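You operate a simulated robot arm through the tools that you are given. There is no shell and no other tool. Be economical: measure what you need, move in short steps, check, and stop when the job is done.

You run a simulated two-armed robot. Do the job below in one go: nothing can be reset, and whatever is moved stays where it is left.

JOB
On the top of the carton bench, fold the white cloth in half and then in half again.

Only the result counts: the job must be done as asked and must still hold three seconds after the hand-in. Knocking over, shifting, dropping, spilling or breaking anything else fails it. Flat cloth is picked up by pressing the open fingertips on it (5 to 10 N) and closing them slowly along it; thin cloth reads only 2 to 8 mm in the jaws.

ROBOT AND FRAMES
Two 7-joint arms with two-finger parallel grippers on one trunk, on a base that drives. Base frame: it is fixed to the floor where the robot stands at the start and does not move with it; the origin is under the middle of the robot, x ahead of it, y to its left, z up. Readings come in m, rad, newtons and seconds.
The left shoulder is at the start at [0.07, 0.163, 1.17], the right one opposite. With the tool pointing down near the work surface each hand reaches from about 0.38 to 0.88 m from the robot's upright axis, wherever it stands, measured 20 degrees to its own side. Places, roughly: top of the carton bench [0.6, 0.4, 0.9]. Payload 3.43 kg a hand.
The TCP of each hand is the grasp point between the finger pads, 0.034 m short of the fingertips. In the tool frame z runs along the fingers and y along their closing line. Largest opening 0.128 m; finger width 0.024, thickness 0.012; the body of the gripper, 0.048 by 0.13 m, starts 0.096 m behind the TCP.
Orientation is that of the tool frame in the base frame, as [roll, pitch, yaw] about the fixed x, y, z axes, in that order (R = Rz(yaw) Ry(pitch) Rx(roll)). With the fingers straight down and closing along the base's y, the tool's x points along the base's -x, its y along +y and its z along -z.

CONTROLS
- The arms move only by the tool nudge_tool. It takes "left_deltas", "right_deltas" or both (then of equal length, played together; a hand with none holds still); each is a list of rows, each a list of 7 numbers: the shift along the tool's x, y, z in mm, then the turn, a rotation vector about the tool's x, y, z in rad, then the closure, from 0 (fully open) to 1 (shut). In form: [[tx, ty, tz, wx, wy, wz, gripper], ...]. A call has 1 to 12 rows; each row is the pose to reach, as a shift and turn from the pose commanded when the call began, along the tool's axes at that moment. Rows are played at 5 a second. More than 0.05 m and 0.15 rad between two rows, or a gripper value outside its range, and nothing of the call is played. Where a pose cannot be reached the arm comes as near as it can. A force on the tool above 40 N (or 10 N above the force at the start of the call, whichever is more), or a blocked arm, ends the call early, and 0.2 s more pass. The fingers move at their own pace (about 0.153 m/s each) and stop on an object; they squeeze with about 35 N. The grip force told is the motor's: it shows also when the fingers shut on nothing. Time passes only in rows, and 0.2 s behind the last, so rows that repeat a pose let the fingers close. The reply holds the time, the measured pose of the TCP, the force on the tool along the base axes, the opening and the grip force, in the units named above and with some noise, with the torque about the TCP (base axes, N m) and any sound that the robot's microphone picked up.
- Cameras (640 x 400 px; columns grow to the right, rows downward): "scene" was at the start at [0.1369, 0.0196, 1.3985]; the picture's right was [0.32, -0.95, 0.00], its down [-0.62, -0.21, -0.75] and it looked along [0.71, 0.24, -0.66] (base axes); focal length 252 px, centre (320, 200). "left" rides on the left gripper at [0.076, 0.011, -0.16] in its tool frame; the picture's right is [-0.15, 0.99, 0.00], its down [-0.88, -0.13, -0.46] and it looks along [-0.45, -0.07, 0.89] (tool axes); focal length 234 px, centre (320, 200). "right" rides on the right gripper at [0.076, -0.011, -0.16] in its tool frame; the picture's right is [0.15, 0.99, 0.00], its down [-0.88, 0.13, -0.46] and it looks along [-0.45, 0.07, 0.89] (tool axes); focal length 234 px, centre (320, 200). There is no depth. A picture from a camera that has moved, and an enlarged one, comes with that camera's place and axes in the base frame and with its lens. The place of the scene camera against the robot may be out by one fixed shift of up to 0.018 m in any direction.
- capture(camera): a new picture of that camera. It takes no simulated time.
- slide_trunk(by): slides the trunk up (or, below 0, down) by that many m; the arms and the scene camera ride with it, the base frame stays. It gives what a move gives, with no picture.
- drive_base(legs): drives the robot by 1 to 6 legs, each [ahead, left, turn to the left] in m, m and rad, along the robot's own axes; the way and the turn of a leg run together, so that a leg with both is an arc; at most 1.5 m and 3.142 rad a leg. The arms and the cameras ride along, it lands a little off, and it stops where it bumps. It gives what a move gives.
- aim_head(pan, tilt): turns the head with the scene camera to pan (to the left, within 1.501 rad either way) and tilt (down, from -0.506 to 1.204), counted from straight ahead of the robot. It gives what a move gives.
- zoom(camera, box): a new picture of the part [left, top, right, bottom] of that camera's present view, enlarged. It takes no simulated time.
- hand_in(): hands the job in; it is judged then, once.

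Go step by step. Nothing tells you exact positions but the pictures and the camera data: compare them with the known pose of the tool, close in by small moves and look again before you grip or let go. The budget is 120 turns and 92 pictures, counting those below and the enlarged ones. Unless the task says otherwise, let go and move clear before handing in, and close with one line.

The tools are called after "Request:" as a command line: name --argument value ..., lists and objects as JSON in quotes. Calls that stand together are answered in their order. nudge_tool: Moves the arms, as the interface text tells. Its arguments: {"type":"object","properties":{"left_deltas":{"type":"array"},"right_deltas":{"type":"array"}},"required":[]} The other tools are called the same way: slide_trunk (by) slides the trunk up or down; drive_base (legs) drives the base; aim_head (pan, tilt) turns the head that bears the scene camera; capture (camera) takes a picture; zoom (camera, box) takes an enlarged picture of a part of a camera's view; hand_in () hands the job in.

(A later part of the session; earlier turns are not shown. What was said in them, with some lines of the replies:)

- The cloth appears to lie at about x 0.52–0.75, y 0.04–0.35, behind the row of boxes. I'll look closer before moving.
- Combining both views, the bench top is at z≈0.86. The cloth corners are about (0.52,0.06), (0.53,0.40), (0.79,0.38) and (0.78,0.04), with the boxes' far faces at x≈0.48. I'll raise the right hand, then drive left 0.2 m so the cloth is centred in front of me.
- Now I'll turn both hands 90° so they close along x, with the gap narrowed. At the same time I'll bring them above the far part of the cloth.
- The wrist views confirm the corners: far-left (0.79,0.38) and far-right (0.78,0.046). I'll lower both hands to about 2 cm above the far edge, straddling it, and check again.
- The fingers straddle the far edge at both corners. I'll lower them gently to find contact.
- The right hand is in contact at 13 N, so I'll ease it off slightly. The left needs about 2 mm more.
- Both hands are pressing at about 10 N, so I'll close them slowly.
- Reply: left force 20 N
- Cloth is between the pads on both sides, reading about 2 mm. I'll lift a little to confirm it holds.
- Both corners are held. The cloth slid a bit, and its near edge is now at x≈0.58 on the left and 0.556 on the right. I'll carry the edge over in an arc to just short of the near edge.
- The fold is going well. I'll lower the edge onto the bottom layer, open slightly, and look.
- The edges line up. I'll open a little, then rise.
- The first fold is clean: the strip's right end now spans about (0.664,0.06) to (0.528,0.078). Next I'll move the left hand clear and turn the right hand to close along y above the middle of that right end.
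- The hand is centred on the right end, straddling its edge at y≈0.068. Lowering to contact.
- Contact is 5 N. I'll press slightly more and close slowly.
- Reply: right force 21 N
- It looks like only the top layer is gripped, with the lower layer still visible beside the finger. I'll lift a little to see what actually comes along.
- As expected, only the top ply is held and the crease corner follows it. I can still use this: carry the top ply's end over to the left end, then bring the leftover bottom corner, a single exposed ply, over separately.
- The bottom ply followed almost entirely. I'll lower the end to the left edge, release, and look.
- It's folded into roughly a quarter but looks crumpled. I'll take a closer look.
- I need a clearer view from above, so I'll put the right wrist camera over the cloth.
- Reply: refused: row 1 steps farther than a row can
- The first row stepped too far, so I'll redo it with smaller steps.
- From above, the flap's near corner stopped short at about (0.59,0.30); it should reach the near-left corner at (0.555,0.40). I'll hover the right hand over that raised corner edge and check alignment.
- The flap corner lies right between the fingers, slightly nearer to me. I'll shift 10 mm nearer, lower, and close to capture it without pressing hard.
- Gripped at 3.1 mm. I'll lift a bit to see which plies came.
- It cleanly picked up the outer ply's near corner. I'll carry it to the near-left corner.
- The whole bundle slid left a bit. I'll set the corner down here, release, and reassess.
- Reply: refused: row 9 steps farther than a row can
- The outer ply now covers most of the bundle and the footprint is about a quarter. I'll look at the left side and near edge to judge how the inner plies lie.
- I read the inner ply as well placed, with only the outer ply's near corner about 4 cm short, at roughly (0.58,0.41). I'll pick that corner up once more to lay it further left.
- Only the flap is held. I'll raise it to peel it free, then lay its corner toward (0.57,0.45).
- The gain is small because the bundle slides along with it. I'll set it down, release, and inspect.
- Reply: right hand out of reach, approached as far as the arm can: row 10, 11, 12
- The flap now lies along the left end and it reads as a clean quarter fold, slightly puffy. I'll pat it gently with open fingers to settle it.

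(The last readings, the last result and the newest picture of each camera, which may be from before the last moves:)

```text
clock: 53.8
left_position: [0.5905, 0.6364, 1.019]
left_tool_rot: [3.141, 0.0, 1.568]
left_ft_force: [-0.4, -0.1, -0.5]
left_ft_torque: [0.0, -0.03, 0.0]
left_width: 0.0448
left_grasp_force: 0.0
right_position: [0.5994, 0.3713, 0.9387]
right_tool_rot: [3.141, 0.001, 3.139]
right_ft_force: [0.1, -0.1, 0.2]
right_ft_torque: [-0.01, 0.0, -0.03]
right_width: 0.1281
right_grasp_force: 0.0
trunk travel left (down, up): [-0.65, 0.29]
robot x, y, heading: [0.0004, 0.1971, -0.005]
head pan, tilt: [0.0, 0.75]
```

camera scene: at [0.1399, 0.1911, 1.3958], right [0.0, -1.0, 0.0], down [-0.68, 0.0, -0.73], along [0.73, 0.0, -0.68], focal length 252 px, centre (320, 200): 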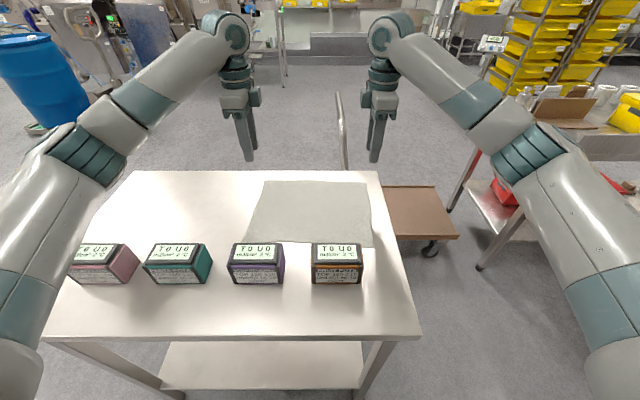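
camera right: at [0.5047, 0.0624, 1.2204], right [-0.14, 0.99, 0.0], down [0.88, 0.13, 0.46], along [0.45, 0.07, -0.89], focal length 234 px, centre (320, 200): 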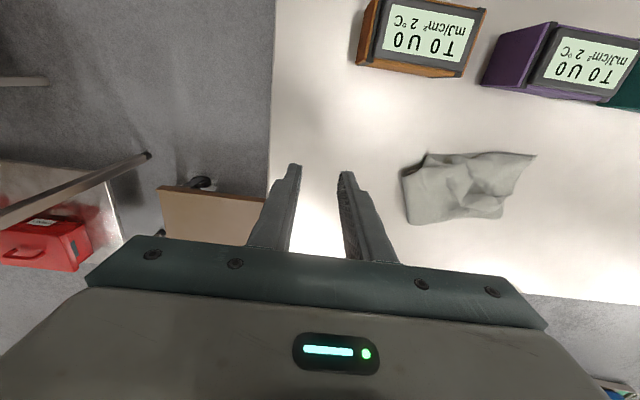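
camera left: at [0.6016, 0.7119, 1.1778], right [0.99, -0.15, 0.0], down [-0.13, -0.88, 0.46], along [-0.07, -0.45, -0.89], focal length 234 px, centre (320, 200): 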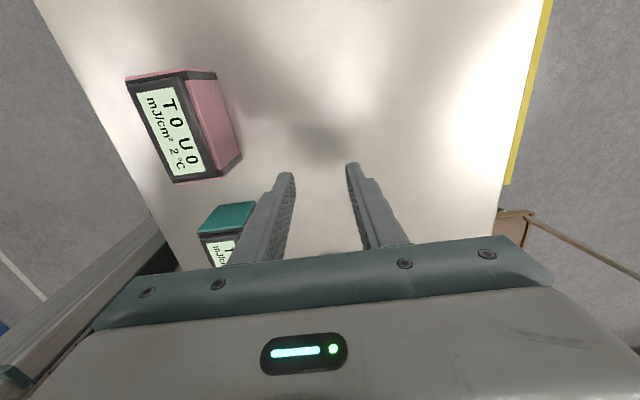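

Request:
nudge_tool --right_deltas '[[-20, 0, 0, 0, 0, 0, 0], [-20, 0, 12, 0, 0, 0, 0], [-20, 0, 24, 0, 0, 0, 0], [-20, 0, 33, 0, 0, 0, 0], [-20, 0, 36, 0, 0, 0, 0], [-20, 0, 36, 0, 0, 0, 0], [-20, 0, 20, 0, 0, 0, 0], [-20, 0, -20, 0, 0, 0, 0], [-20, 0, -60, 0, 0, 0, 0], [-20, 0, -100, 0, 0, 0, 0], [-20, -40, -120, 0, 0, 0, 0], [-20, -80, -130, 0, 0, 0, 0]]'

Request:
nudge_tool --right_deltas '[[0, -45, 0, 0, 0, 0, 0], [0, -90, 0, 0, 0, 0, 0], [0, -135, 0, 0, 0, 0, 0], [0, -180, 0, 0, 0, 0, 0], [0, -220, 0, 0, 0, 0, 0], [0, -220, 0, 0, 0, 0, 0]]'

Request:
capture --camera "scene"

Request:
zoom --camera "scene" --box '[200, 175, 300, 245]'

```text
clock: 56.4
left_position: [0.5895, 0.6365, 1.0187]
left_tool_rot: [-3.141, 0.001, 1.568]
left_ft_force: [0.6, -0.7, -0.1]
left_ft_torque: [-0.01, -0.01, -0.02]
left_width: 0.0448
left_grasp_force: 0.1
right_position: [0.6187, 0.2902, 1.0687]
right_tool_rot: [-3.14, 0.0, 3.139]
right_ft_force: [-0.2, 0.3, -0.2]
right_ft_torque: [0.04, 0.03, 0.0]
right_width: 0.128
right_grasp_force: 0.0
trunk travel left (down, up): [-0.65, 0.29]
robot x, y, heading: [-0.0004, 0.1951, -0.002]
head pan, tilt: [0.0, 0.75]
```

```text
clock: 57.8
left_position: [0.5901, 0.6381, 1.0175]
left_tool_rot: [-3.141, 0.001, 1.568]
left_ft_force: [-0.4, 0.7, 0.1]
left_ft_torque: [-0.01, 0.0, 0.0]
left_width: 0.0449
left_grasp_force: 0.1
right_position: [0.6185, 0.0735, 1.0697]
right_tool_rot: [-3.14, 0.001, 3.14]
right_ft_force: [-0.2, 0.3, -0.5]
right_ft_torque: [-0.03, 0.05, 0.01]
right_width: 0.1281
right_grasp_force: 0.0
trunk travel left (down, up): [-0.65, 0.29]
robot x, y, heading: [0.0016, 0.1979, -0.003]
head pan, tilt: [0.0, 0.75]
```

```text
25 pictures are left
camera scene: at [0.1405, 0.1913, 1.3957], right [0.0, -1.0, 0.0], down [-0.68, 0.0, -0.73], along [0.73, 0.0, -0.68], focal length 252 px, centre (320, 200)
```

scene: 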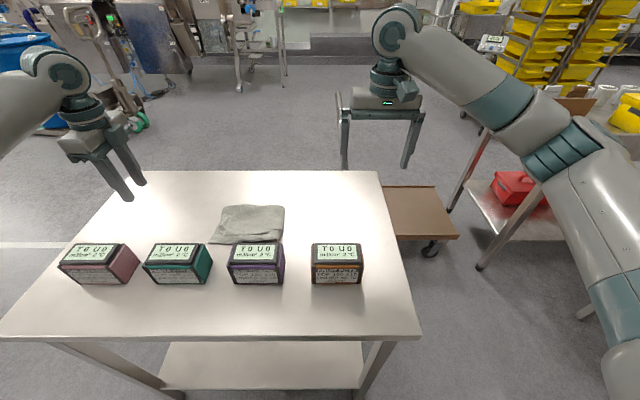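

```text
5.71 times, centred on (250, 210) of scene
camera zoom: at [0.1405, 0.1913, 1.3957], right [0.0, -1.0, 0.0], down [-0.68, 0.0, -0.73], along [0.73, 0.0, -0.68], focal length 1441 px, centre (720, 143)
```

zoom: 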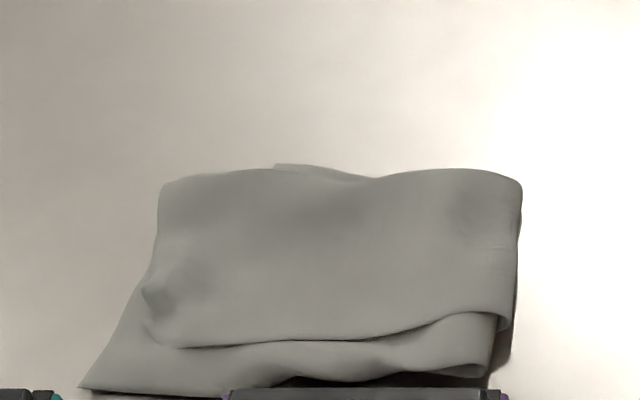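

The cloth lies as a four-layer quarter fold on the bench, the boxes are where they were, and both hands are open and clear. Handing in.

Request:
hand_in

```text
The job is handed in.
```

I folded the white cloth in half and then in half again on the carton bench, and handed the job in. The top layer sits about 3 cm short of the others along the edge nearest the robot.
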